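You operate a simulated robot arm through the tools that you are given. There is no shell and no other tool.

The job below is to be done with a simulated robot arm. You get a single attempt, and the scene is never put back.

JOB
Put things in order on the top of the packing bench. At the end: the teal tile (marked "2") stands where the beige pad bar stood; the blue pad stands where the orange driver stood; the beige pad bar stands on top of the white green-brown-marked block; the orange driver stands where the teal tile stood; whatever was shut is shut again. Leave all else as you found it, and nothing knocked over.

It is judged by the outcome, as a careful person would: the job done as asked, and still so three seconds after it is handed in. It fails if anything else is knocked over, pushed out of place, dropped, spilled or broken.

ROBOT AND FRAMES
A 7-joint arm with a two-finger parallel gripper, fixed in place. Base frame: the origin is at the foot of the arm, x ahead of it, y to its left, z up; the work surface is at about z = 880. Readings come in mm, degrees, newtons and seconds.
With the tool pointing down near the work surface it reaches from about 100 to 640 mm from the base axis. Its first joint turns from -66.0 to 66.0 degrees. Payload 1.57 kg.
The TCP is the grasp point between the finger pads, 30 mm short of the fingertips. In the tool frame z runs along the fingers and y along their closing line. Largest opening 80 mm; finger width 17, thickness 12; the body of the gripper, 40 by 82 mm, starts 80 mm behind the TCP.
Orientation is that of the tool frame in the base frame, as a unit quaternion [w, x, y, z]. With the fingers straight down and closing along the base's y, the tool's x points along the base's -x, its y along +y and its z along -z.

CONTROLS
- The arm moves only by the tool move_arm. Its argument "targets" is a list of rows, each an object (a shift or turn left out is 0, a gripper value left out holds the last) with "fingers": the finger opening in mm, from 0 to 80; "travel": the shift along the base's x, y, z in mm, a list of three; "turn": the turn, a rotation vector about the base's x, y, z in degrees, a list of three. In form: [{"fingers": fingers, "travel": [x, y, z], "turn": [wx, wy, wz]}, ...]. A call has 1 to 20 rows; each row shifts and turns the commanded pose from where the row before left it. Rows are played at 5 a second. More than 50 mm and 8.6 degrees between two rows, or a gripper value outside its range, and nothing of the call is played. Where a pose cannot be reached the arm comes as near as it can. A force on the tool above 40 N (or 10 N above the force at the start of the call, whichever is more), or a blocked arm, ends the call early, and 0.2 s more pass. Each finger travels about 72 mm/s and halts on what it meets, pressing with about 21 N; the grip force reading is that of the motor and also rises with nothing between the fingers. The clock runs only during rows and for 0.2 s after the last one: add rows that do not move to give the fingers time. It gives the time, the measured TCP pose, the force on the tool (base axes), the opening and the grip force at its end, in the units of the frame above (readings bear some noise), with the torque about the TCP (base axes, N m) and any sound that the robot's microphone picked up.
- Cameras (640 x 400 px; columns grow to the right, rows downward): "scene" is fixed at [76.1, 461.3, 1416.3]; the picture's right is [-0.45, -0.89, 0.00], its down [-0.58, 0.29, -0.76] and it looks along [0.68, -0.34, -0.65] (base axes); focal length 362 px, centre (320, 200). "wrist" rides on the gripper at [72, -7, -122] in the tool frame; the picture's right is [0.09, 1.00, 0.00], its down [-0.84, 0.08, -0.54] and it looks along [-0.54, 0.05, 0.84] (tool axes); focal length 238 px, centre (320, 200). There is no depth. A picture from a camera that has moved, and an enlarged one, comes with that camera's place and axes in the base frame and with its lens.
- snapshot(camera): a new picture of that camera. The clock stands still meanwhile.
- enlarge(camera, box): a new picture of the part [left, top, right, bottom] of that camera's present view, enlarged. The clock stands still meanwhile.
- close_job(): hands the job in; it is judged then, once.

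Places have to be worked out from the pictures, the camera data and where the tool is seen. Open the gripper and draw the arm clear of the work before you hand the job in, unless the task says otherwise.

The tools are called after "Emit:" as a command line: name --argument value ..., lists and objects as JSON in quotes. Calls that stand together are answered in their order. move_arm: Moves the arm, as the interface text tells. Its arguments: {"type":"object","properties":{"targets":{"type":"array"}},"required":["targets"]} The other tools are called the same way: snapshot (camera) takes a picture; enlarge (camera, box) takes an enlarged picture of a part of a camera's view; close_job () hands the job in.

At the start:

```text
t: 0.0
tool_pos: [473.0, 132.5, 1112.4]
orientation: [0.0, 0.001, 1.0, 0.0]
contact_force: [-0.4, 0.0, 0.1]
moment: [-0.01, 0.02, -0.02]
opening: 80.1
finger_force: 0.0
```

scene: 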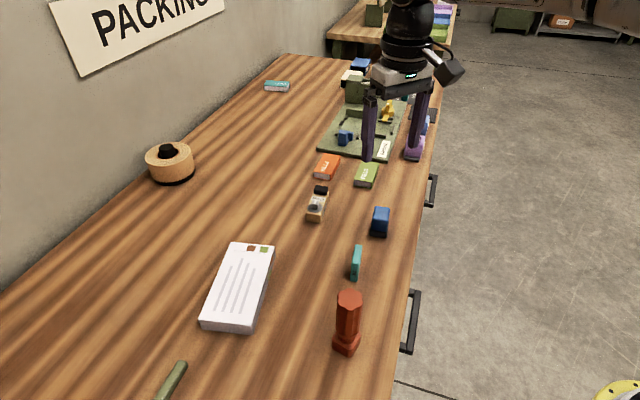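
wrist: 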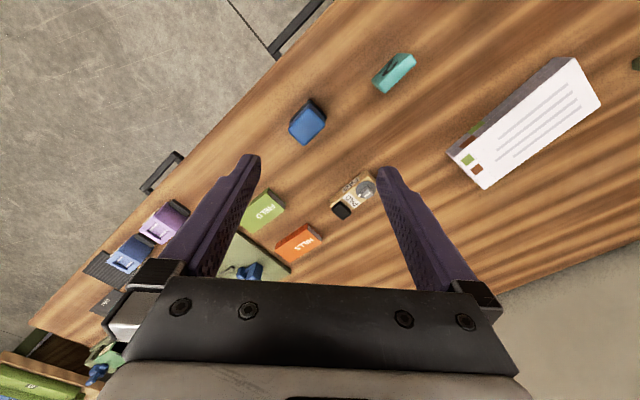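

I start by looking closely at both camera views to identify the objects named in the job.

Emit:
enlarge --camera "scene" --box '[280, 140, 440, 240]'

Emit:
enlarge --camera "scene" --box '[180, 220, 440, 382]'

Emit:
enlarge --camera "scene" --box '[300, 40, 460, 140]'

Emit:
enlarge --camera "wrist" --box '[240, 20, 640, 270]'

Emit:
enlarge --camera "wrist" --box '[60, 130, 300, 280]'

```text
4.00 times, centred on (360, 190) of scene
camera zoom: at [76.1, 461.3, 1416.3], right [-0.45, -0.89, 0.0], down [-0.58, 0.29, -0.76], along [0.68, -0.34, -0.65], focal length 1446 px, centre (160, 240)
```

zoom: 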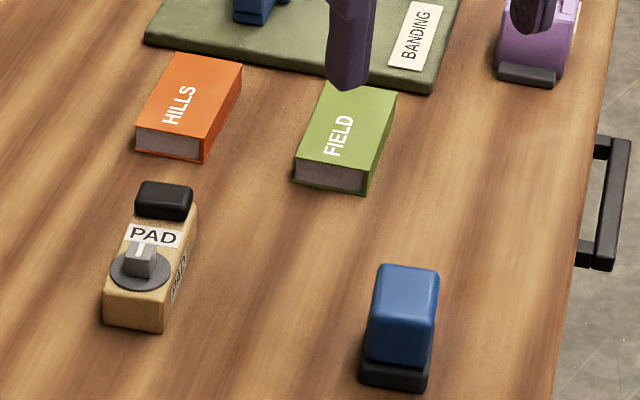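

```text
2.46 times, centred on (310, 301) of scene
camera zoom: at [76.1, 461.3, 1416.3], right [-0.45, -0.89, 0.0], down [-0.58, 0.29, -0.76], along [0.68, -0.34, -0.65], focal length 890 px, centre (345, -49)
```

zoom: 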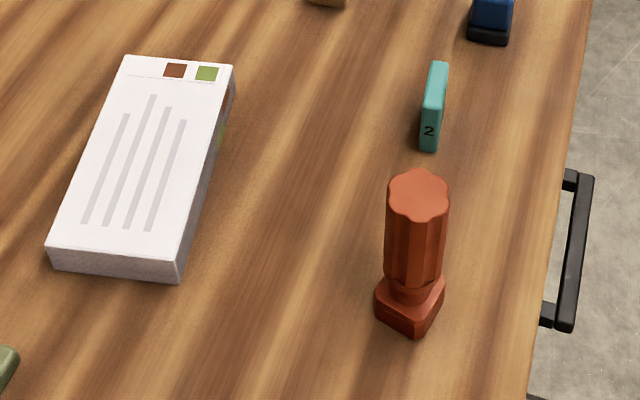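

```text
4.00 times, centred on (380, 90) of scene
camera zoom: at [76.1, 461.3, 1416.3], right [-0.45, -0.89, 0.0], down [-0.58, 0.29, -0.76], along [0.68, -0.34, -0.65], focal length 1446 px, centre (80, 640)
```

zoom: 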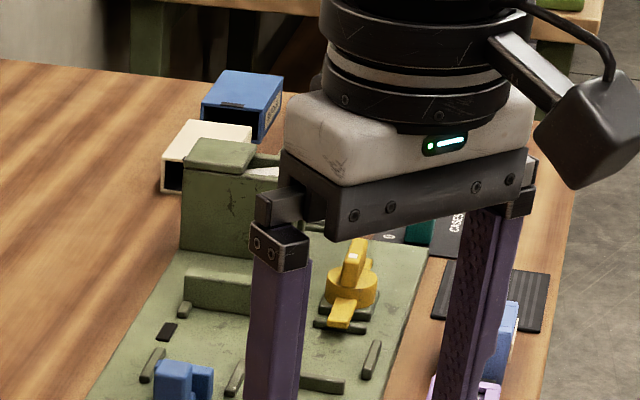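

```text
1.60 times, centred on (440, 145) of wrist
camera zoom: at [402.9, 127.0, 1234.5], right [-0.09, 1.0, 0.0], down [0.84, 0.08, 0.54], along [0.54, 0.05, -0.84], focal length 381 px, centre (128, 288)
```

zoom: 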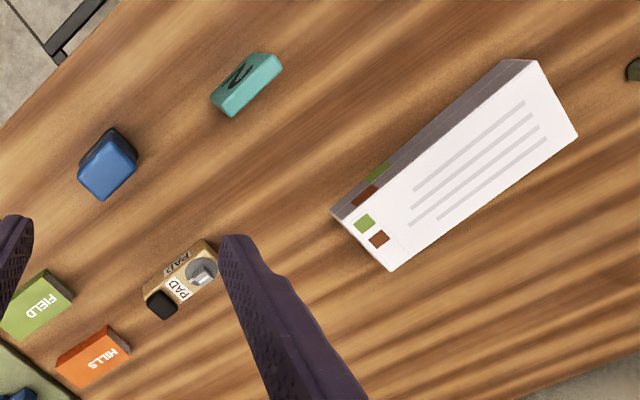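

```text
2.67 times, centred on (180, 205) of wrist
camera zoom: at [402.9, 127.0, 1234.5], right [-0.09, 1.0, 0.0], down [0.84, 0.08, 0.54], along [0.54, 0.05, -0.84], focal length 636 px, centre (693, 187)
```

zoom: 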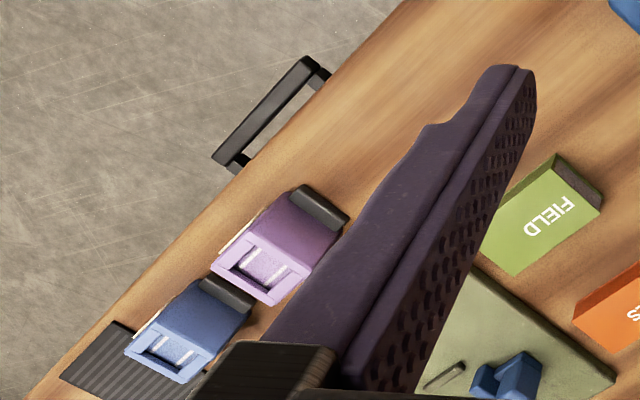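

The blue block with a black foot, the teal tile, the orange driver, the beige PAD bar and the white marked block are all visible. I enlarge the key ones further in both views to measure them.

Emit:
enlarge --camera "wrist" --box '[320, 160, 400, 230]'

Emit:
enlarge --camera "wrist" --box '[270, 40, 430, 160]'

Emit:
enlarge --camera "scene" --box '[295, 175, 343, 230]'

Emit:
enlarge --camera "scene" --box '[330, 200, 400, 290]'

Emit:
enlarge --camera "scene" --box '[310, 280, 390, 360]'

Emit:
enlarge --camera "scene" --box '[190, 230, 290, 345]'

```text
5.71 times, centred on (360, 195) of wrist
camera zoom: at [402.9, 127.0, 1234.5], right [-0.09, 1.0, 0.0], down [0.84, 0.08, 0.54], along [0.54, 0.05, -0.84], focal length 1362 px, centre (91, 229)
```

zoom: 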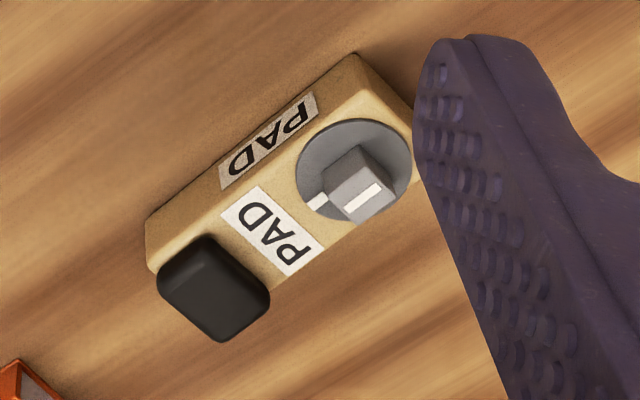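

```text
3.33 times, centred on (350, 100) of wrist
camera zoom: at [402.9, 127.0, 1234.5], right [-0.09, 1.0, 0.0], down [0.84, 0.08, 0.54], along [0.54, 0.05, -0.84], focal length 794 px, centre (220, 533)
```

zoom: 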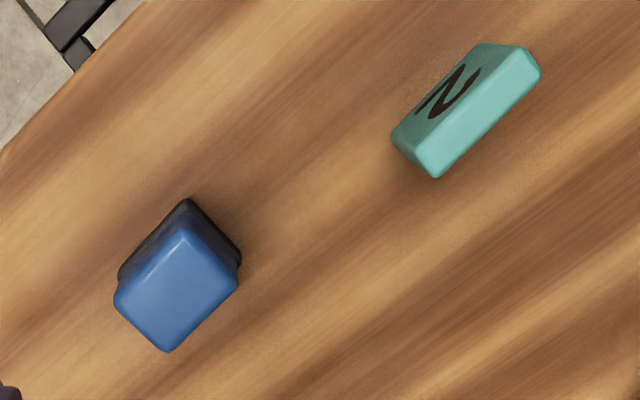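

```text
7.27 times, centred on (319, 202) of scene
camera zoom: at [76.1, 461.3, 1416.3], right [-0.45, -0.89, 0.0], down [-0.58, 0.29, -0.76], along [0.68, -0.34, -0.65], focal length 2630 px, centre (327, 182)
```

zoom: 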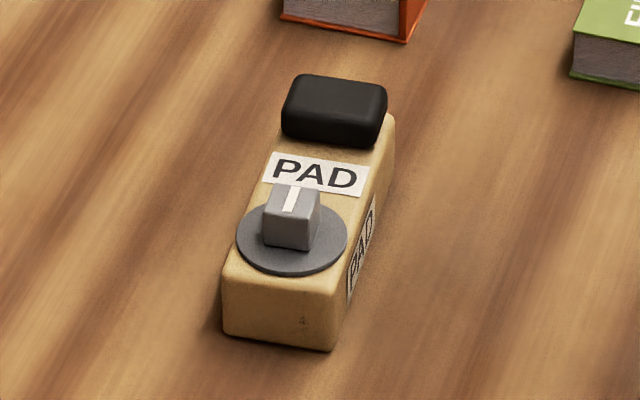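

```text
4.44 times, centred on (365, 245) of scene
camera zoom: at [76.1, 461.3, 1416.3], right [-0.45, -0.89, 0.0], down [-0.58, 0.29, -0.76], along [0.68, -0.34, -0.65], focal length 1607 px, centre (120, 0)
```

zoom: 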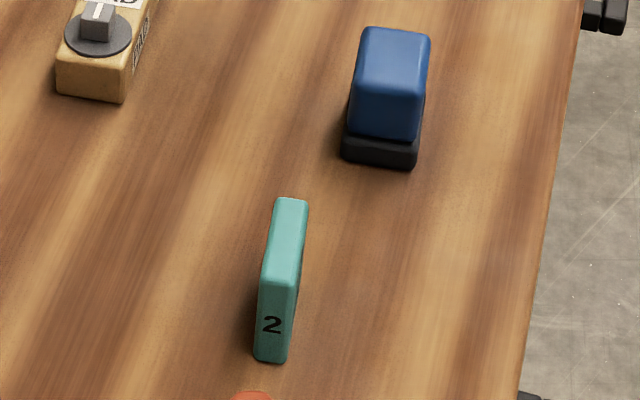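

```text
5.00 times, centred on (350, 320) of scene
camera zoom: at [76.1, 461.3, 1416.3], right [-0.45, -0.89, 0.0], down [-0.58, 0.29, -0.76], along [0.68, -0.34, -0.65], focal length 1808 px, centre (170, -400)
```

zoom: 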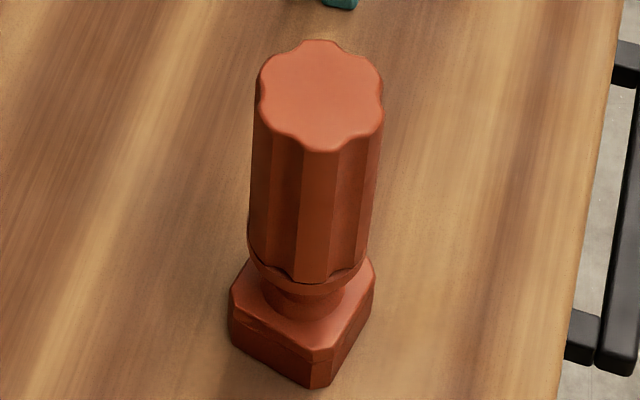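

```text
3.48 times, centred on (240, 288) of scene
camera zoom: at [76.1, 461.3, 1416.3], right [-0.45, -0.89, 0.0], down [-0.58, 0.29, -0.76], along [0.68, -0.34, -0.65], focal length 1258 px, centre (598, -104)
```

zoom: 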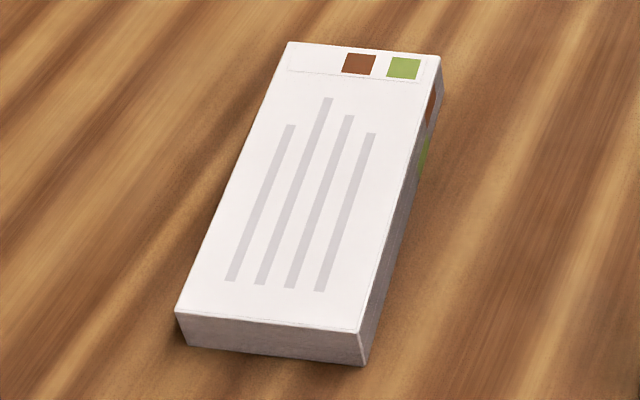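

I judge the bar to be near (605, 200) and turned about -42°. The tile is near (423, 215), the blue pad near (494, 113), the driver near (308, 298), and the block's centre near (481, 411) with its top near 908. I turn the tool about -40° and hover over the bar to measure it.

Emit:
move_arm --targets '[{"fingers": 80, "travel": [25, 14, -5], "turn": [0, 0, -8]}, {"travel": [25, 14, -10], "turn": [0, 0, -8]}, {"travel": [25, 14, -10], "turn": [0, 0, -8]}, {"travel": [25, 14, -10], "turn": [0, 0, -8]}, {"travel": [25, 11.5, -10], "turn": [0, 0, -8]}, {"travel": [0, 0, 0]}]'

Emit:
snapshot --camera "wrist"

Emit:
snapshot --camera "scene"

```text
t: 1.4
tool_pos: [574.1, 191.6, 1063.5]
orientation: [0.001, 0.321, 0.947, -0.001]
contact_force: [0.4, 0.5, -0.5]
moment: [0.0, 0.01, -0.02]
opening: 80.1
finger_force: 0.1
out of reach, approached as far as the arm can: row 5
```

```text
taken
camera wrist: at [513.9, 230.5, 1185.6], right [0.53, 0.85, 0.0], down [0.71, -0.45, 0.54], along [0.46, -0.29, -0.84], focal length 238 px, centre (320, 200)
```

wrist: 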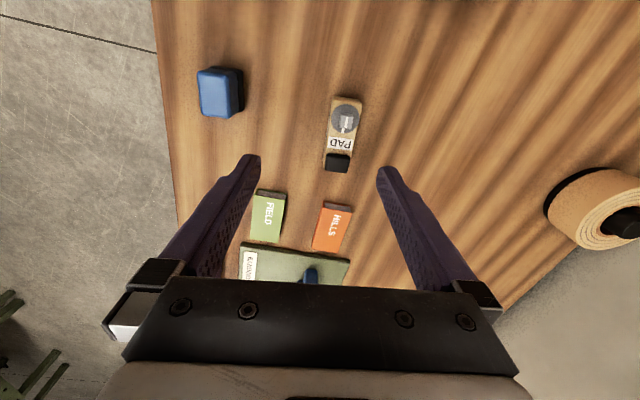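

```text
taken
```

scene: 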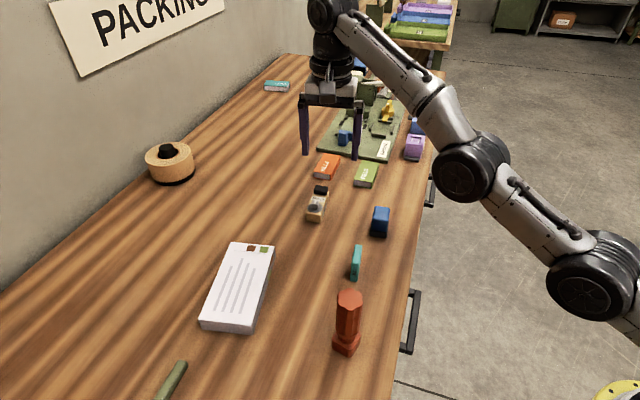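

Reach is limited at this height (stopped at 574, 192, 1063), so I'll need to go lower before going further out. I enlarge the wrist view to measure the bar more exactly.

Emit:
enlarge --camera "wrist" --box '[300, 85, 390, 185]'

Emit:
enlarge --camera "wrist" --box '[180, 50, 260, 130]'

Emit:
enlarge --camera "wrist" --box '[230, 150, 390, 290]'

```text
4.00 times, centred on (345, 135) of wrist
camera zoom: at [513.9, 230.5, 1185.6], right [0.53, 0.85, 0.0], down [0.71, -0.45, 0.54], along [0.46, -0.29, -0.84], focal length 953 px, centre (220, 460)
```

zoom: 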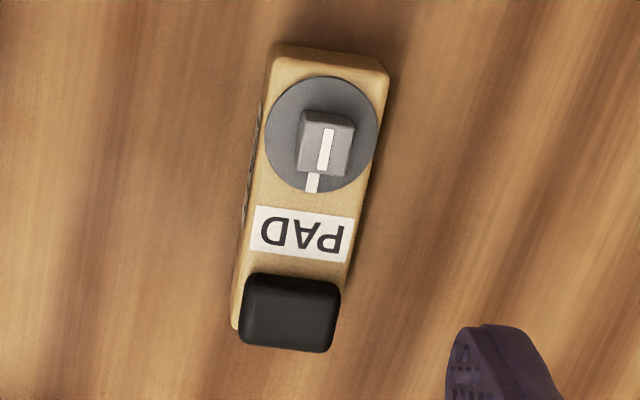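

```text
5.00 times, centred on (220, 90) of wrist
camera zoom: at [513.9, 230.5, 1185.6], right [0.53, 0.85, 0.0], down [0.71, -0.45, 0.54], along [0.46, -0.29, -0.84], focal length 1192 px, centre (820, 750)
```

zoom: 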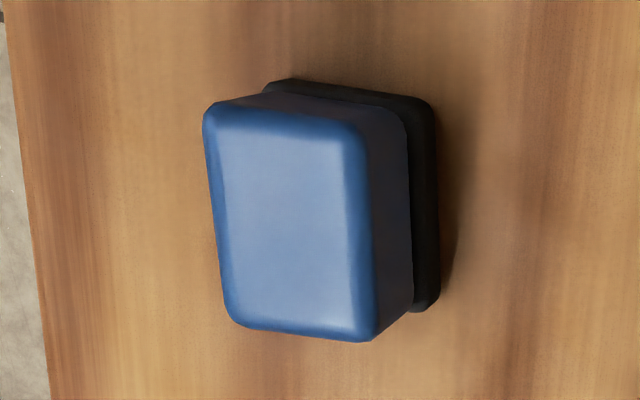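

```text
2.86 times, centred on (310, 220) of wrist
camera zoom: at [513.9, 230.5, 1185.6], right [0.53, 0.85, 0.0], down [0.71, -0.45, 0.54], along [0.46, -0.29, -0.84], focal length 681 px, centre (349, 143)
```

zoom: 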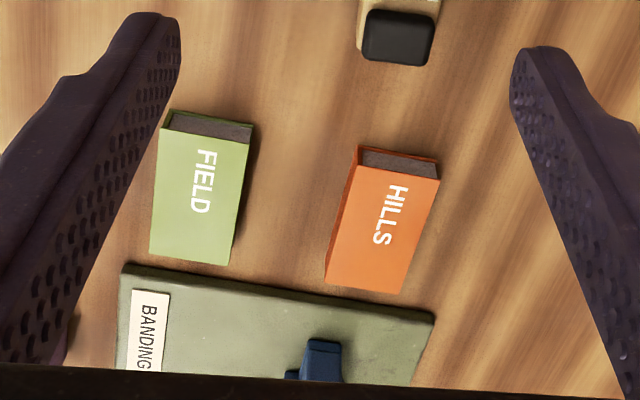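

The bar's centre comes out near (604, 203), its axis about -40° and about 31 mm wide. I lower the tool straight down a little to see how the reach improves and where the commanded pose sits.

Emit:
move_arm --targets '[{"travel": [0, 0, -30]}, {"travel": [0, 0, -30]}, {"travel": [0, 0, 0]}]'

```text
t: 2.2
tool_pos: [581.5, 193.9, 1006.5]
orientation: [-0.003, 0.343, 0.939, -0.003]
contact_force: [0.4, 0.5, 0.0]
moment: [-0.01, 0.0, 0.0]
opening: 80.0
finger_force: 0.0
out of reach, approached as far as the arm can: row 1, 2
```

The commanded pose persists at (598, 200) and the arm reaches about 613 mm here. I go down to z≈960, with the fingertips still above the bar, to see how far it reaches there.

Emit:
move_arm --targets '[{"travel": [0, 0, -25]}, {"travel": [0, 0, -22]}, {"travel": [0, 0, 0]}]'

```text
t: 3.0
tool_pos: [581.2, 194.2, 958.6]
orientation: [0.002, 0.343, 0.939, -0.001]
contact_force: [-0.2, -0.2, 0.1]
moment: [-0.01, 0.02, -0.01]
opening: 79.6
finger_force: 0.0
```

It now reports no reach limit at (581, 194, 959). I step outward slowly along the arm's radial direction to test the reach at this height.

Emit:
move_arm --targets '[{"travel": [8, 3, 0]}, {"travel": [8, 3, 0]}, {"travel": [0, 0, 0]}]'

```text
t: 3.8
tool_pos: [598.0, 200.2, 959.5]
orientation: [0.0, 0.343, 0.939, -0.001]
contact_force: [-1.1, 0.7, 1.0]
moment: [0.02, -0.02, 0.01]
opening: 80.2
finger_force: 0.1
```

Reached (598, 200, 960) with no trouble. I look from the wrist to fine-tune against the bar.

Emit:
snapshot --camera "wrist"

Emit:
enlarge --camera "wrist" --box '[240, 80, 400, 240]'

Emit:
enlarge --camera "scene" --box '[270, 150, 370, 240]'

```text
taken
camera wrist: at [539.6, 242.3, 1081.3], right [0.57, 0.82, 0.0], down [0.69, -0.48, 0.54], along [0.45, -0.31, -0.84], focal length 238 px, centre (320, 200)
```

wrist: 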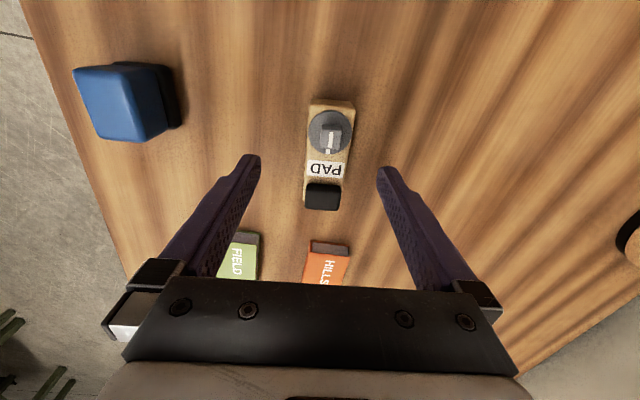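

```text
2.50 times, centred on (320, 160) of wrist
camera zoom: at [539.6, 242.3, 1081.3], right [0.57, 0.82, 0.0], down [0.69, -0.48, 0.54], along [0.45, -0.31, -0.84], focal length 596 px, centre (320, 300)
```

zoom: 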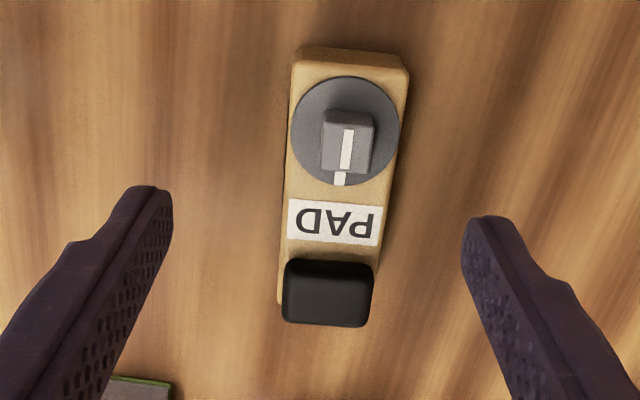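

```text
4.44 times, centred on (320, 195) of scene
camera zoom: at [76.1, 461.3, 1416.3], right [-0.45, -0.89, 0.0], down [-0.58, 0.29, -0.76], along [0.68, -0.34, -0.65], focal length 1607 px, centre (320, 222)
```

zoom: 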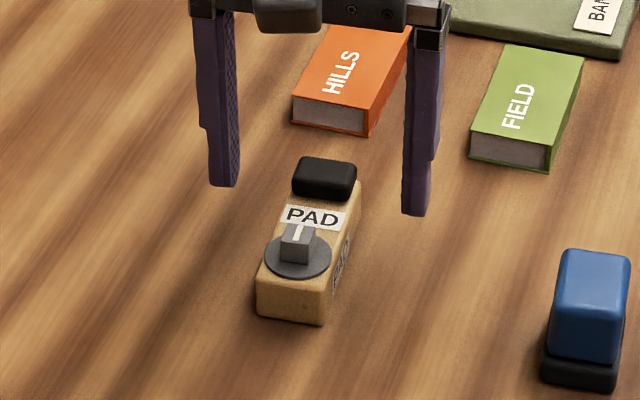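

The bar is centred near (604, 203) with its axis at -40.5° and its top near 906. I centre the fingers on its axis slightly nearer the knob end, at (598, 208.5), then descend to z≈914.

Emit:
move_arm --targets '[{"fingers": 66, "travel": [0, 4.5, 0]}, {"travel": [0, 4, -6]}, {"travel": [0, 0, -10]}, {"travel": [0, 0, -10]}, {"travel": [0, 0, -10]}, {"travel": [0, 0, -9]}, {"travel": [0, 0, 0]}]'

Emit:
snapshot --camera "wrist"

Emit:
enlarge --camera "scene" --box '[270, 150, 370, 240]'

```text
t: 5.4
tool_pos: [597.9, 207.3, 915.3]
orientation: [0.001, 0.343, 0.939, 0.0]
contact_force: [0.0, -1.2, -0.2]
moment: [-0.01, 0.0, 0.01]
opening: 66.1
finger_force: 0.0
```

```text
taken
camera wrist: at [540.5, 250.2, 1036.6], right [0.57, 0.82, 0.0], down [0.69, -0.48, 0.54], along [0.45, -0.31, -0.84], focal length 238 px, centre (320, 200)
```

wrist: 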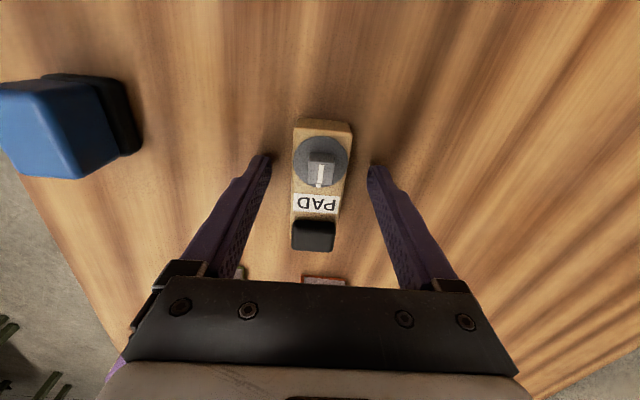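

```text
4.44 times, centred on (320, 195) of scene
camera zoom: at [76.1, 461.3, 1416.3], right [-0.45, -0.89, 0.0], down [-0.58, 0.29, -0.76], along [0.68, -0.34, -0.65], focal length 1607 px, centre (320, 222)
```

zoom: 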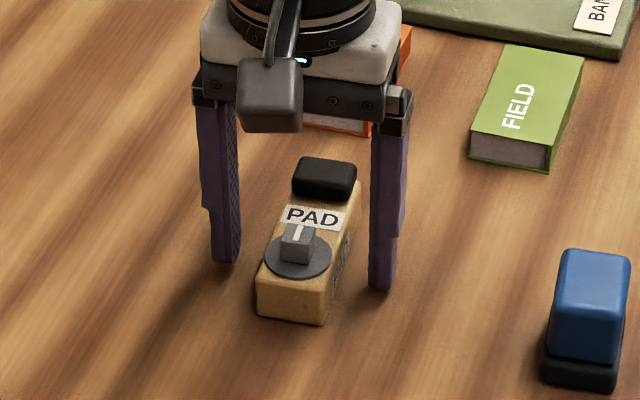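

The fingers straddle the bar evenly with tips just above the bench. I close on it and then check the opening.

Emit:
move_arm --targets '[{"fingers": 20}, {"travel": [0, 0, 0]}, {"travel": [0, 0, 0]}, {"travel": [0, 0, 0]}]'

```text
t: 6.4
tool_pos: [598.2, 208.1, 915.7]
orientation: [0.001, 0.343, 0.939, 0.0]
contact_force: [-0.9, -1.0, 1.0]
moment: [-0.01, 0.04, -0.01]
opening: 33.8
finger_force: 20.7
```

The grip holds at 33.8 mm on the bar. I lift it while drawing slightly inward, to stay within reach.

Emit:
move_arm --targets '[{"travel": [0, 0, 6]}, {"travel": [-3, 1, 12]}, {"travel": [-6, 3, 14]}, {"travel": [-8, 3, 14]}, {"travel": [-9, 4, 12]}, {"travel": [0, 0, 0]}]'

Emit:
snapshot --camera "scene"

Emit:
snapshot --camera "wrist"

```text
t: 7.8
tool_pos: [571.6, 219.9, 973.1]
orientation: [0.0, 0.343, 0.939, -0.001]
contact_force: [0.1, 0.2, -3.4]
moment: [0.05, 0.05, -0.03]
opening: 33.6
finger_force: 20.7
```

```text
taken
```

scene: 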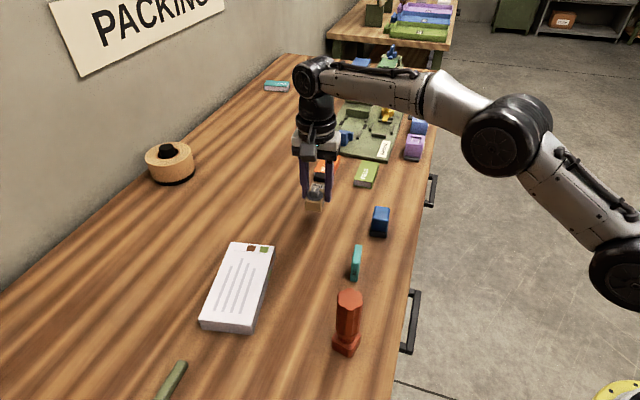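

```text
taken
camera wrist: at [513.8, 261.9, 1094.4], right [0.57, 0.82, 0.0], down [0.69, -0.48, 0.54], along [0.45, -0.31, -0.84], focal length 238 px, centre (320, 200)
```

wrist: 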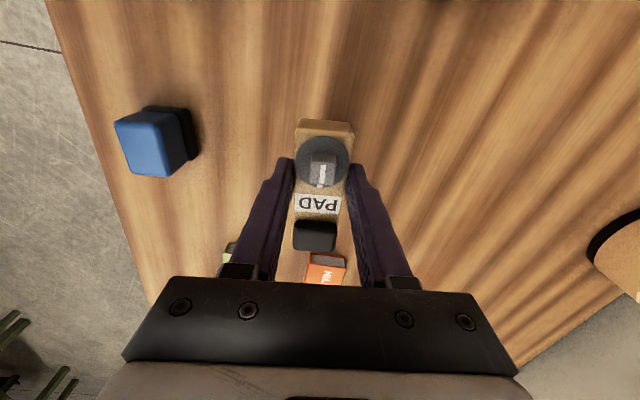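

The bar is held level and clear. I carry it over toward the white block at about z=978, turning +6° to line up with it.

Emit:
move_arm --targets '[{"travel": [-13, 23, 3], "turn": [0, 0, 1]}, {"travel": [-13, 24, 3], "turn": [0, 0, 1]}, {"travel": [-13, 24, 0], "turn": [0, 0, 1]}, {"travel": [-13, 24, 0], "turn": [0, 0, 1]}, {"travel": [-13, 24, 0], "turn": [0, 0, 1]}, {"travel": [-13, 23, 0], "turn": [0, 0, 1]}, {"travel": [-13, 23, 0]}, {"travel": [-14, 23, 0]}, {"travel": [0, 0, 0]}]'

Emit:
snapshot --camera "wrist"

Emit:
snapshot --camera "scene"

```text
t: 9.8
tool_pos: [466.5, 407.0, 976.4]
orientation: [0.0, 0.294, 0.956, -0.001]
contact_force: [-0.6, -0.8, -4.0]
moment: [0.0, 0.03, -0.02]
opening: 33.8
finger_force: 20.7
```

```text
taken
camera wrist: at [405.1, 443.0, 1098.2], right [0.48, 0.88, 0.0], down [0.74, -0.4, 0.54], along [0.48, -0.26, -0.84], focal length 238 px, centre (320, 200)
```

wrist: 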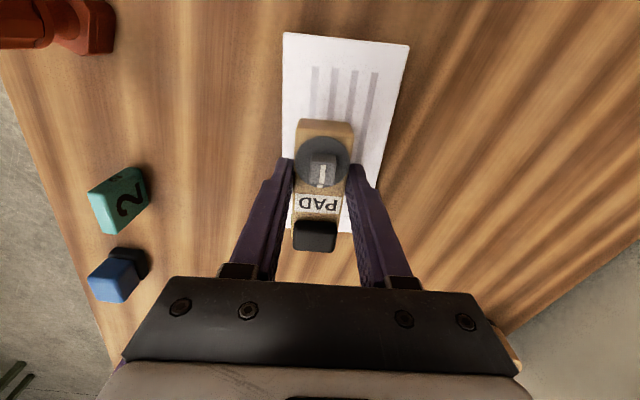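

```text
taken
```

scene: 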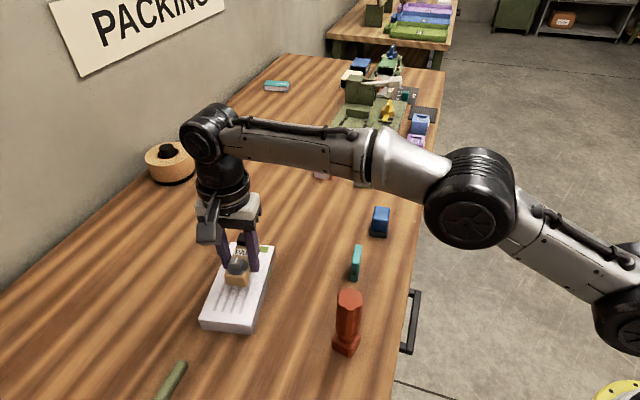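

The bar hangs over the block with its footprint well inside the top face. I lower to z≈950, then creep down feeling for contact.

Emit:
move_arm --targets '[{"travel": [0, 1, -9]}, {"travel": [0, 0, -9]}, {"travel": [0, 0, -8]}, {"travel": [0, 0, 0]}]'

Emit:
enlarge --camera "scene" --box '[180, 210, 290, 340]'

```text
t: 10.8
tool_pos: [467.0, 409.1, 952.8]
orientation: [0.0, 0.293, 0.956, -0.001]
contact_force: [0.5, -0.4, -3.4]
moment: [0.01, 0.05, 0.01]
opening: 33.8
finger_force: 20.8
```

```text
3.08 times, centred on (235, 275) of scene
camera zoom: at [76.1, 461.4, 1416.3], right [-0.45, -0.89, 0.0], down [-0.58, 0.29, -0.76], along [0.68, -0.34, -0.65], focal length 1112 px, centre (582, -31)
```

zoom: 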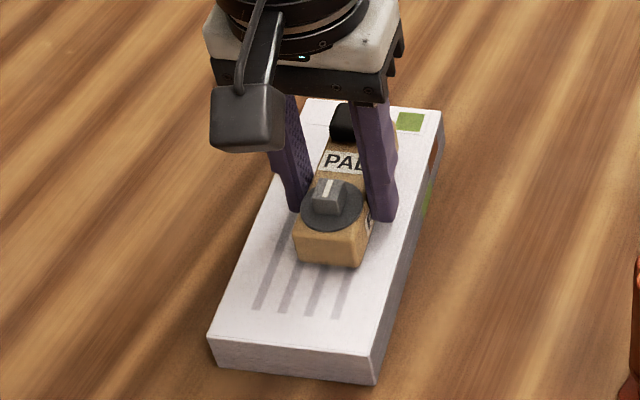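

The bar is a few mm above the block, centred. I creep down in 2 mm steps watching the vertical force.

Emit:
move_arm --targets '[{"travel": [0, 0, -2]}, {"travel": [0, 0, -2]}, {"travel": [0, 0, 0]}]'

```text
t: 11.6
tool_pos: [467.5, 409.1, 949.2]
orientation: [0.001, 0.294, 0.956, 0.0]
contact_force: [-0.3, 0.3, -4.0]
moment: [0.01, 0.01, 0.0]
opening: 33.7
finger_force: 20.8
```

Still carrying the full weight (about -4 N), so no contact yet. I continue down in small steps.

Emit:
move_arm --targets '[{"travel": [0, 0, -1.5]}, {"travel": [0, 0, -1.5]}, {"travel": [0, 0, 0]}]'

```text
t: 12.4
tool_pos: [468.2, 408.9, 945.8]
orientation: [0.0, 0.293, 0.956, 0.0]
contact_force: [-0.6, 0.2, -3.3]
moment: [0.04, 0.0, 0.02]
opening: 33.7
finger_force: 21.0
```

Emit:
move_arm --targets '[{"travel": [0, 0, -1]}, {"travel": [0, 0, 0]}]'

Emit:
enlarge --camera "scene" --box '[205, 230, 275, 310]'

```text
t: 13.0
tool_pos: [467.5, 407.6, 945.0]
orientation: [0.002, 0.293, 0.956, 0.001]
contact_force: [-1.1, 0.3, 1.1]
moment: [-0.05, 0.1, -0.04]
opening: 33.6
finger_force: 20.6
```

```text
5.00 times, centred on (240, 270) of scene
camera zoom: at [76.0, 461.3, 1416.3], right [-0.45, -0.89, 0.0], down [-0.58, 0.29, -0.76], along [0.68, -0.34, -0.65], focal length 1808 px, centre (720, -150)
```

zoom: 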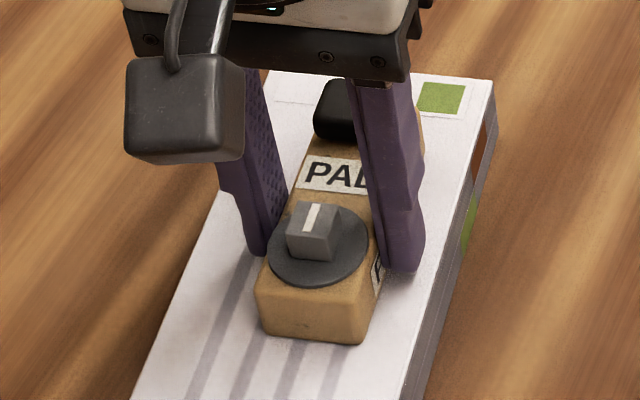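

The vertical force went from -3.5 to +1.1 N, so the bar now rests on the block. I open the fingers and rise straight up.

Emit:
move_arm --targets '[{"fingers": 45}, {"fingers": 64}, {"travel": [0, 0, 0]}, {"travel": [0, 0, 6]}, {"travel": [0, 0, 12]}, {"travel": [-6, -5, 25]}, {"travel": [-10, -10, 40]}, {"travel": [0, 0, 0]}]'

Emit:
enlarge --camera "scene" --box '[180, 210, 290, 340]'

Emit:
snapshot --camera "wrist"

```text
t: 14.8
tool_pos: [451.5, 393.7, 1030.4]
orientation: [0.001, 0.294, 0.956, 0.0]
contact_force: [0.3, -0.2, 0.1]
moment: [0.0, -0.02, 0.06]
opening: 64.1
finger_force: 0.1
```

```text
3.08 times, centred on (235, 275) of scene
camera zoom: at [76.0, 461.3, 1416.3], right [-0.45, -0.89, 0.0], down [-0.58, 0.29, -0.76], along [0.68, -0.34, -0.65], focal length 1112 px, centre (582, -31)
```

zoom: 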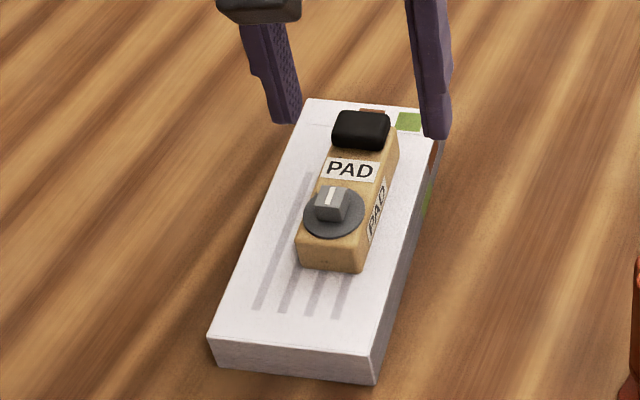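

```text
taken
camera wrist: at [389.6, 429.3, 1150.6], right [0.48, 0.88, 0.0], down [0.74, -0.4, 0.54], along [0.48, -0.26, -0.84], focal length 238 px, centre (320, 200)
```

wrist: 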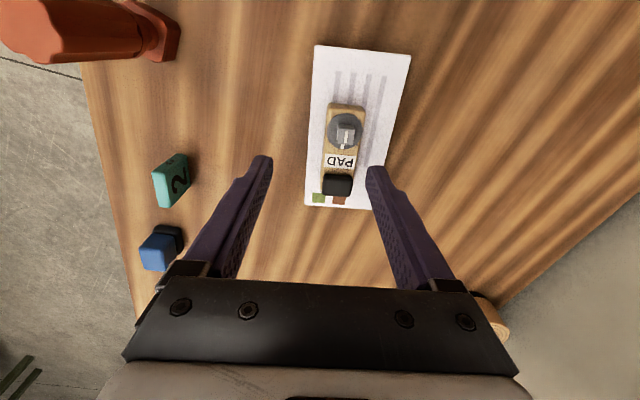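

The bar stands on the block, and the block hasn't moved. Next I hover over the tile near (423, 215) to measure it.

Emit:
move_arm --targets '[{"fingers": 64, "travel": [-5, -30, 3]}, {"travel": [-5, -30, 3]}, {"travel": [-5, -30, 0]}, {"travel": [-5, -30, 0]}, {"travel": [-5, -30, 0]}, {"travel": [-3.5, -28.7, 0]}, {"travel": [0, 0, 0]}]'

Emit:
snapshot --camera "wrist"

Emit:
enlarge --camera "wrist" --box '[250, 80, 390, 200]'

```text
t: 16.4
tool_pos: [420.8, 215.4, 1034.6]
orientation: [0.0, 0.292, 0.956, 0.0]
contact_force: [-1.2, -0.2, -0.6]
moment: [-0.01, 0.03, -0.01]
opening: 64.3
finger_force: 0.1
```

```text
taken
camera wrist: at [359.8, 250.3, 1155.2], right [0.48, 0.88, 0.0], down [0.74, -0.4, 0.54], along [0.48, -0.26, -0.84], focal length 238 px, centre (320, 200)
```

wrist: 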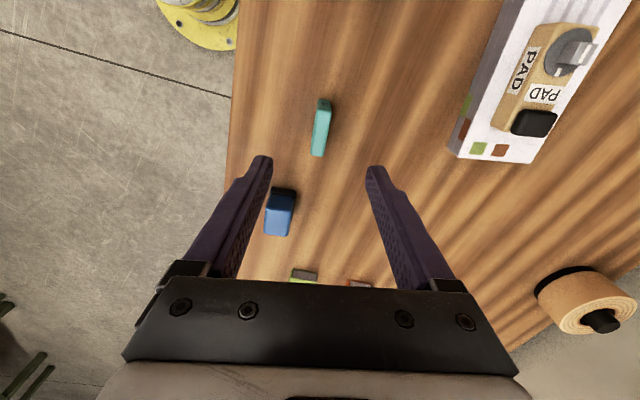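

```text
3.33 times, centred on (320, 140) of wrist
camera zoom: at [359.8, 250.3, 1155.2], right [0.48, 0.88, 0.0], down [0.74, -0.4, 0.54], along [0.48, -0.26, -0.84], focal length 794 px, centre (320, 400)
```

zoom: 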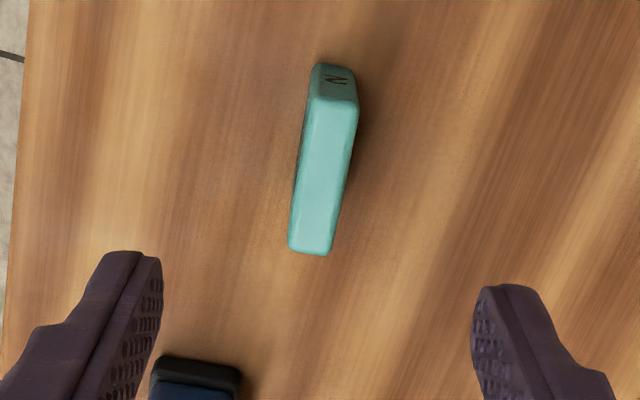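

The tile's centre is at about (423.6, 216), its axis -37.4°, and it measures about 46×13×40 mm. I align the yaw and descend over it with the fingers at 48 mm.

Emit:
move_arm --targets '[{"fingers": 48, "travel": [2.5, 0.5, -15], "turn": [0, 0, -3.4]}, {"travel": [0, 0, -20]}, {"travel": [0, 0, -20]}, {"travel": [0, 0, -20]}, {"travel": [0, 0, -12]}, {"travel": [0, 0, 0]}]'

Emit:
snapshot --camera "wrist"

Emit:
enlarge --camera "wrist" --box '[250, 100, 390, 220]'

```text
t: 17.8
tool_pos: [423.5, 215.1, 946.8]
orientation: [0.001, 0.322, 0.947, 0.0]
contact_force: [-1.1, 0.6, -0.5]
moment: [0.0, -0.01, -0.02]
opening: 48.1
finger_force: 0.0
```

```text
taken
camera wrist: at [364.2, 254.3, 1067.8], right [0.53, 0.85, 0.0], down [0.71, -0.45, 0.54], along [0.46, -0.29, -0.84], focal length 238 px, centre (320, 200)
```

wrist: 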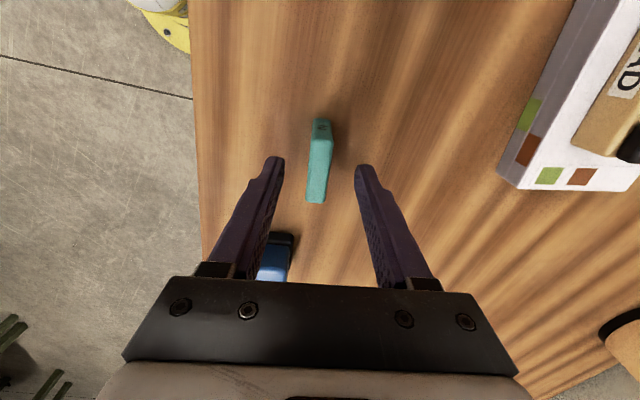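

```text
3.33 times, centred on (320, 160) of wrist
camera zoom: at [364.2, 254.3, 1067.8], right [0.53, 0.85, 0.0], down [0.71, -0.45, 0.54], along [0.46, -0.29, -0.84], focal length 794 px, centre (320, 333)
```

zoom: 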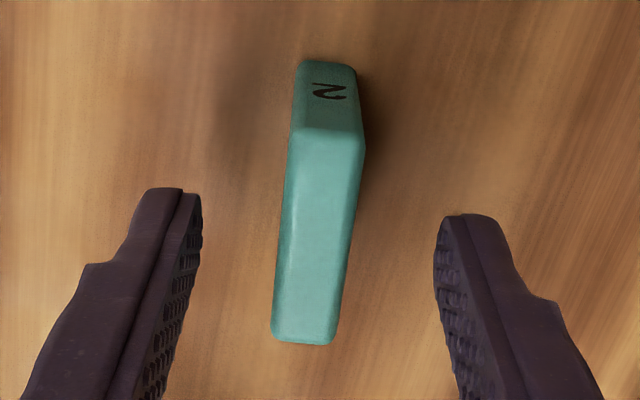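

The tile sits squarely between the fingers (centre about 424.5, 215). I descend the last 32 mm and close.

Emit:
move_arm --targets '[{"travel": [0.8, 0, -12]}, {"travel": [0, 0, -12]}, {"travel": [0, 0, -8]}, {"travel": [0, 0, 0]}, {"fingers": 26}, {"fingers": 5}, {"travel": [0, 0, 0]}, {"travel": [0, 0, 0]}]'

Emit:
snapshot --camera "wrist"

```text
t: 19.6
tool_pos: [426.9, 214.6, 915.3]
orientation: [0.001, 0.322, 0.947, -0.001]
contact_force: [-0.3, 0.9, 0.3]
moment: [0.01, 0.02, -0.02]
opening: 13.4
finger_force: 21.2
```

```text
taken
camera wrist: at [366.3, 254.5, 1035.7], right [0.53, 0.85, 0.0], down [0.71, -0.45, 0.54], along [0.46, -0.29, -0.84], focal length 238 px, centre (320, 200)
```

wrist: 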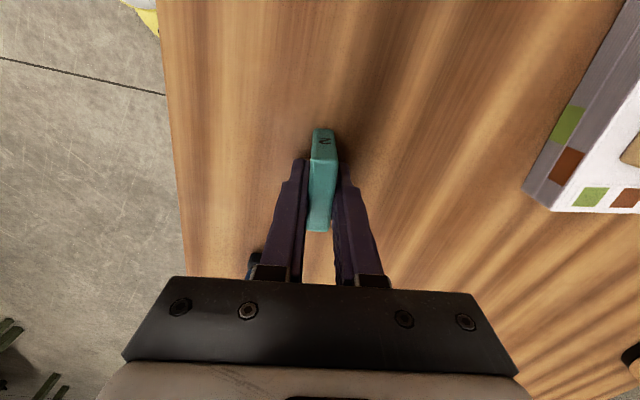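

The tile is gripped at 13.4 mm. I lift it and carry it at about z=975 toward the bar's old place, approaching (585, 202).

Emit:
move_arm --targets '[{"travel": [0, 0, 8]}, {"travel": [0, 0, 17]}, {"travel": [0, 0, 20]}, {"travel": [10, -1, 15]}, {"travel": [30, -2, 0]}, {"travel": [30, -2, 0], "turn": [0, 0, -1.5]}, {"travel": [30, -2, 0], "turn": [0, 0, -1.5]}, {"travel": [30, -2, -5]}, {"travel": [28, -2, -5]}, {"travel": [0, 0, 0]}]'

Emit:
snapshot --camera "wrist"

Emit:
snapshot --camera "scene"

```text
t: 21.8
tool_pos: [582.5, 205.4, 964.4]
orientation: [0.0, 0.346, 0.938, -0.002]
contact_force: [0.1, -0.2, -0.8]
moment: [-0.02, 0.02, 0.03]
opening: 13.6
finger_force: 21.2
```

```text
taken
camera wrist: at [526.2, 248.4, 1085.3], right [0.58, 0.82, 0.0], down [0.69, -0.48, 0.54], along [0.44, -0.31, -0.84], focal length 238 px, centre (320, 200)
```

wrist: 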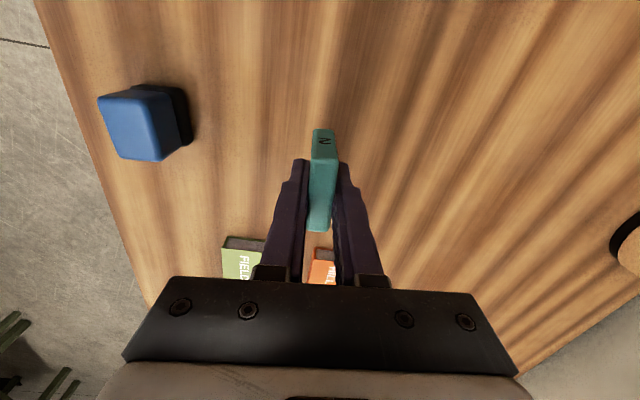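

```text
taken
```

scene: 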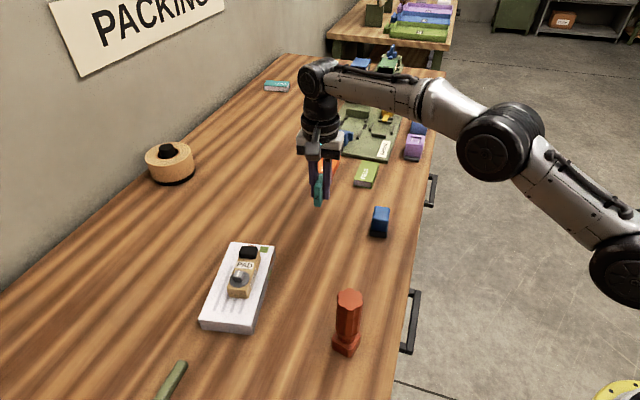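

The tile is held upright, centred at the TCP. I move out and down to the bar's old spot (604, 203.5), stopping a few mm above the bench.

Emit:
move_arm --targets '[{"travel": [8, -0.7, -12]}, {"travel": [7, -0.6, -12]}, {"travel": [6.5, -0.6, -11]}, {"travel": [0, 0, -6]}, {"travel": [0, 0, -4]}, {"travel": [0, 0, 0]}]'

```text
t: 23.2
tool_pos: [605.6, 201.9, 919.6]
orientation: [0.001, 0.345, 0.939, 0.0]
contact_force: [-0.3, -0.1, -0.8]
moment: [-0.02, 0.01, 0.04]
opening: 13.5
finger_force: 20.8
```

The arm reaches (605.6, 202, 920) upright with no reach warning. I creep down to contact.

Emit:
move_arm --targets '[{"travel": [-0.7, 0.8, -2]}, {"travel": [0, 0, -1.5]}, {"travel": [0, 0, 0]}]'

Emit:
enlarge --camera "scene" --box '[270, 150, 370, 240]'

```text
t: 24.0
tool_pos: [604.4, 203.5, 916.5]
orientation: [0.001, 0.345, 0.938, -0.001]
contact_force: [0.3, 0.1, -0.8]
moment: [-0.02, 0.0, 0.01]
opening: 13.4
finger_force: 20.4
```

```text
4.44 times, centred on (320, 195) of scene
camera zoom: at [76.1, 461.3, 1416.3], right [-0.45, -0.89, 0.0], down [-0.58, 0.29, -0.76], along [0.68, -0.34, -0.65], focal length 1607 px, centre (320, 222)
```

zoom: 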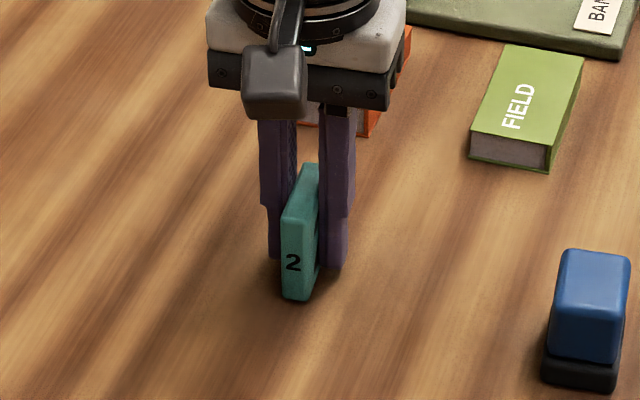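

Emit:
move_arm --targets '[{"travel": [0, 0, -1]}, {"travel": [0, 0, 0]}]'

```text
t: 24.6
tool_pos: [605.1, 202.4, 914.6]
orientation: [0.001, 0.347, 0.938, -0.001]
contact_force: [0.3, -0.2, -0.7]
moment: [0.02, 0.03, -0.02]
opening: 13.4
finger_force: 21.3
```

The force is still at the tile's weight, about -0.7 N. One more small step.

Emit:
move_arm --targets '[{"travel": [0, 0, -0.8]}, {"travel": [0, 0, 0]}]'

```text
t: 25.2
tool_pos: [604.3, 202.3, 914.6]
orientation: [0.002, 0.345, 0.939, -0.001]
contact_force: [0.0, 0.0, -0.4]
moment: [-0.01, 0.03, 0.0]
opening: 12.9
finger_force: 20.5
```

Emit:
move_arm --targets '[{"travel": [0, 0, -0.6]}, {"travel": [0, 0, 0]}]'

```text
t: 25.8
tool_pos: [605.8, 203.1, 914.2]
orientation: [0.001, 0.346, 0.938, 0.0]
contact_force: [-0.3, -0.7, 1.4]
moment: [-0.01, 0.05, 0.03]
opening: 13.1
finger_force: 21.2
```

The force turned positive (+1.4 N), so the tile stands on the bench. I open gradually and rise, coming inward once clear.

Emit:
move_arm --targets '[{"fingers": 20}, {"fingers": 36}, {"fingers": 48}, {"travel": [0, 0, 0]}, {"travel": [0, 0, 10]}, {"travel": [0, 0, 15]}, {"travel": [-5, -1, 15]}, {"travel": [-20, -3, 25]}, {"travel": [-30, -3, 20]}, {"travel": [0, 0, 0]}]'

Emit:
snapshot --camera "scene"

Emit:
snapshot --camera "wrist"

```text
t: 28.0
tool_pos: [549.9, 196.5, 999.6]
orientation: [0.001, 0.346, 0.938, -0.001]
contact_force: [0.1, 0.9, 0.1]
moment: [0.04, 0.0, 0.0]
opening: 48.1
finger_force: 0.1
```

```text
taken
```

scene: 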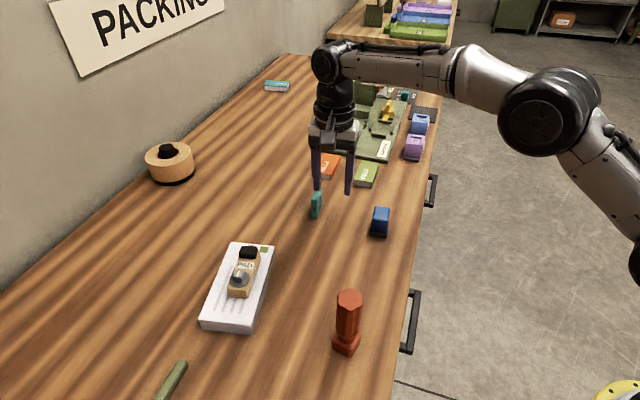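

```text
taken
camera wrist: at [492.1, 239.7, 1121.4], right [0.58, 0.82, 0.0], down [0.69, -0.48, 0.54], along [0.44, -0.31, -0.84], focal length 238 px, centre (320, 200)
```

wrist: 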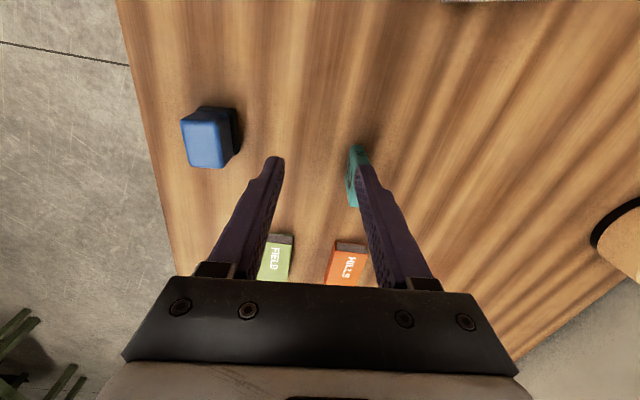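

The tile stands upright in the bar's old place. Now I go high over the driver, which tops out near z≈1001, at about (308, 298) to measure it.

Emit:
move_arm --targets '[{"fingers": 70, "travel": [-20, 8, 25]}, {"travel": [-30, 12, 25]}, {"travel": [-30, 13, 25]}, {"travel": [-30, 13, 25]}, {"travel": [-30, 13, 10]}, {"travel": [-34, 14, 0]}, {"travel": [-34, 14, 0]}, {"travel": [-34, 14, 0]}, {"travel": [0, 0, 0]}]'

Emit:
snapshot --camera "wrist"

Emit:
snapshot --camera "scene"

```text
t: 30.0
tool_pos: [308.5, 297.9, 1107.7]
orientation: [0.001, 0.346, 0.938, 0.0]
contact_force: [0.6, 0.0, -0.3]
moment: [0.04, 0.02, 0.02]
opening: 70.1
finger_force: 0.1
```

```text
taken
camera wrist: at [250.4, 341.1, 1229.2], right [0.58, 0.82, 0.0], down [0.69, -0.48, 0.54], along [0.44, -0.31, -0.84], focal length 238 px, centre (320, 200)
```

wrist: 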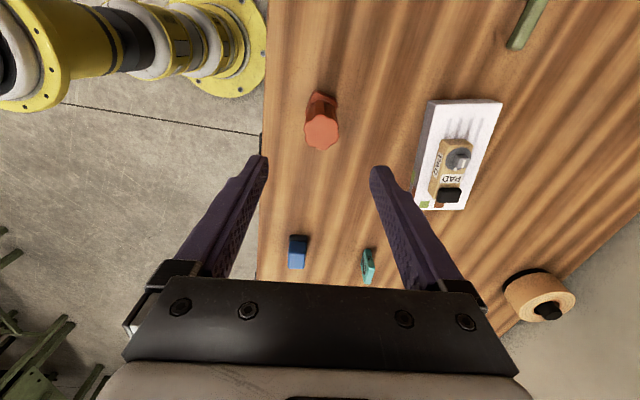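

```text
taken
```

scene: 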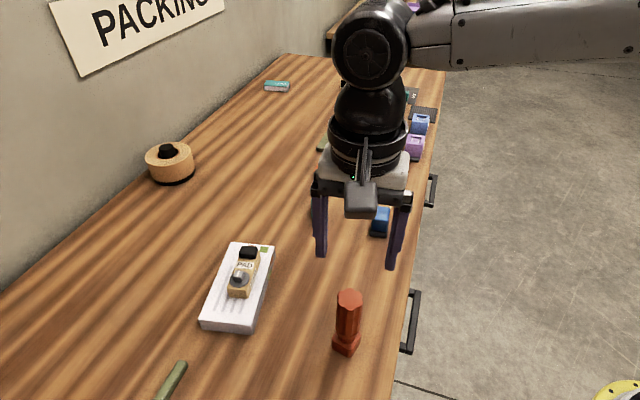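

I enlarge the wrist view of the driver for its exact position and flat directions.

Emit:
enlarge --camera "wrist" --box '[280, 80, 360, 160]'

Emit:
enlarge --camera "scene" --box '[310, 280, 390, 360]'

```text
5.00 times, centred on (320, 120) of wrist
camera zoom: at [250.4, 341.1, 1229.2], right [0.58, 0.82, 0.0], down [0.69, -0.48, 0.54], along [0.44, -0.31, -0.84], focal length 1192 px, centre (320, 600)
```

zoom: 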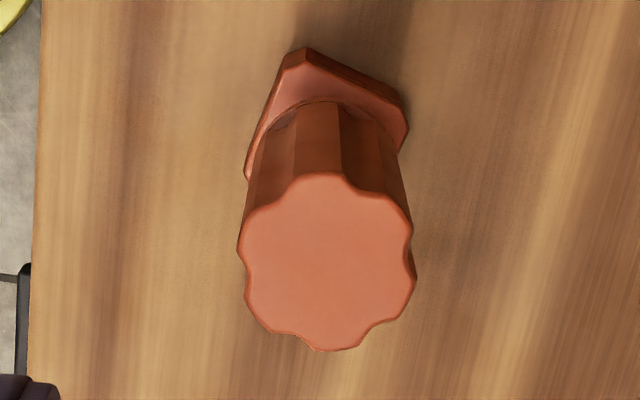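

```text
5.00 times, centred on (350, 320) of scene
camera zoom: at [76.0, 461.3, 1416.3], right [-0.45, -0.89, 0.0], down [-0.58, 0.29, -0.76], along [0.68, -0.34, -0.65], focal length 1808 px, centre (170, -400)
```

zoom: 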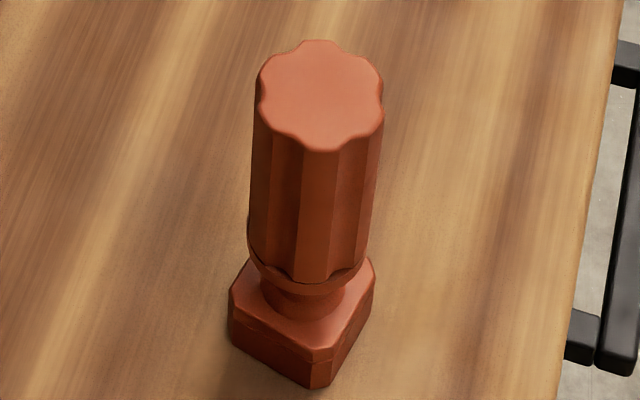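

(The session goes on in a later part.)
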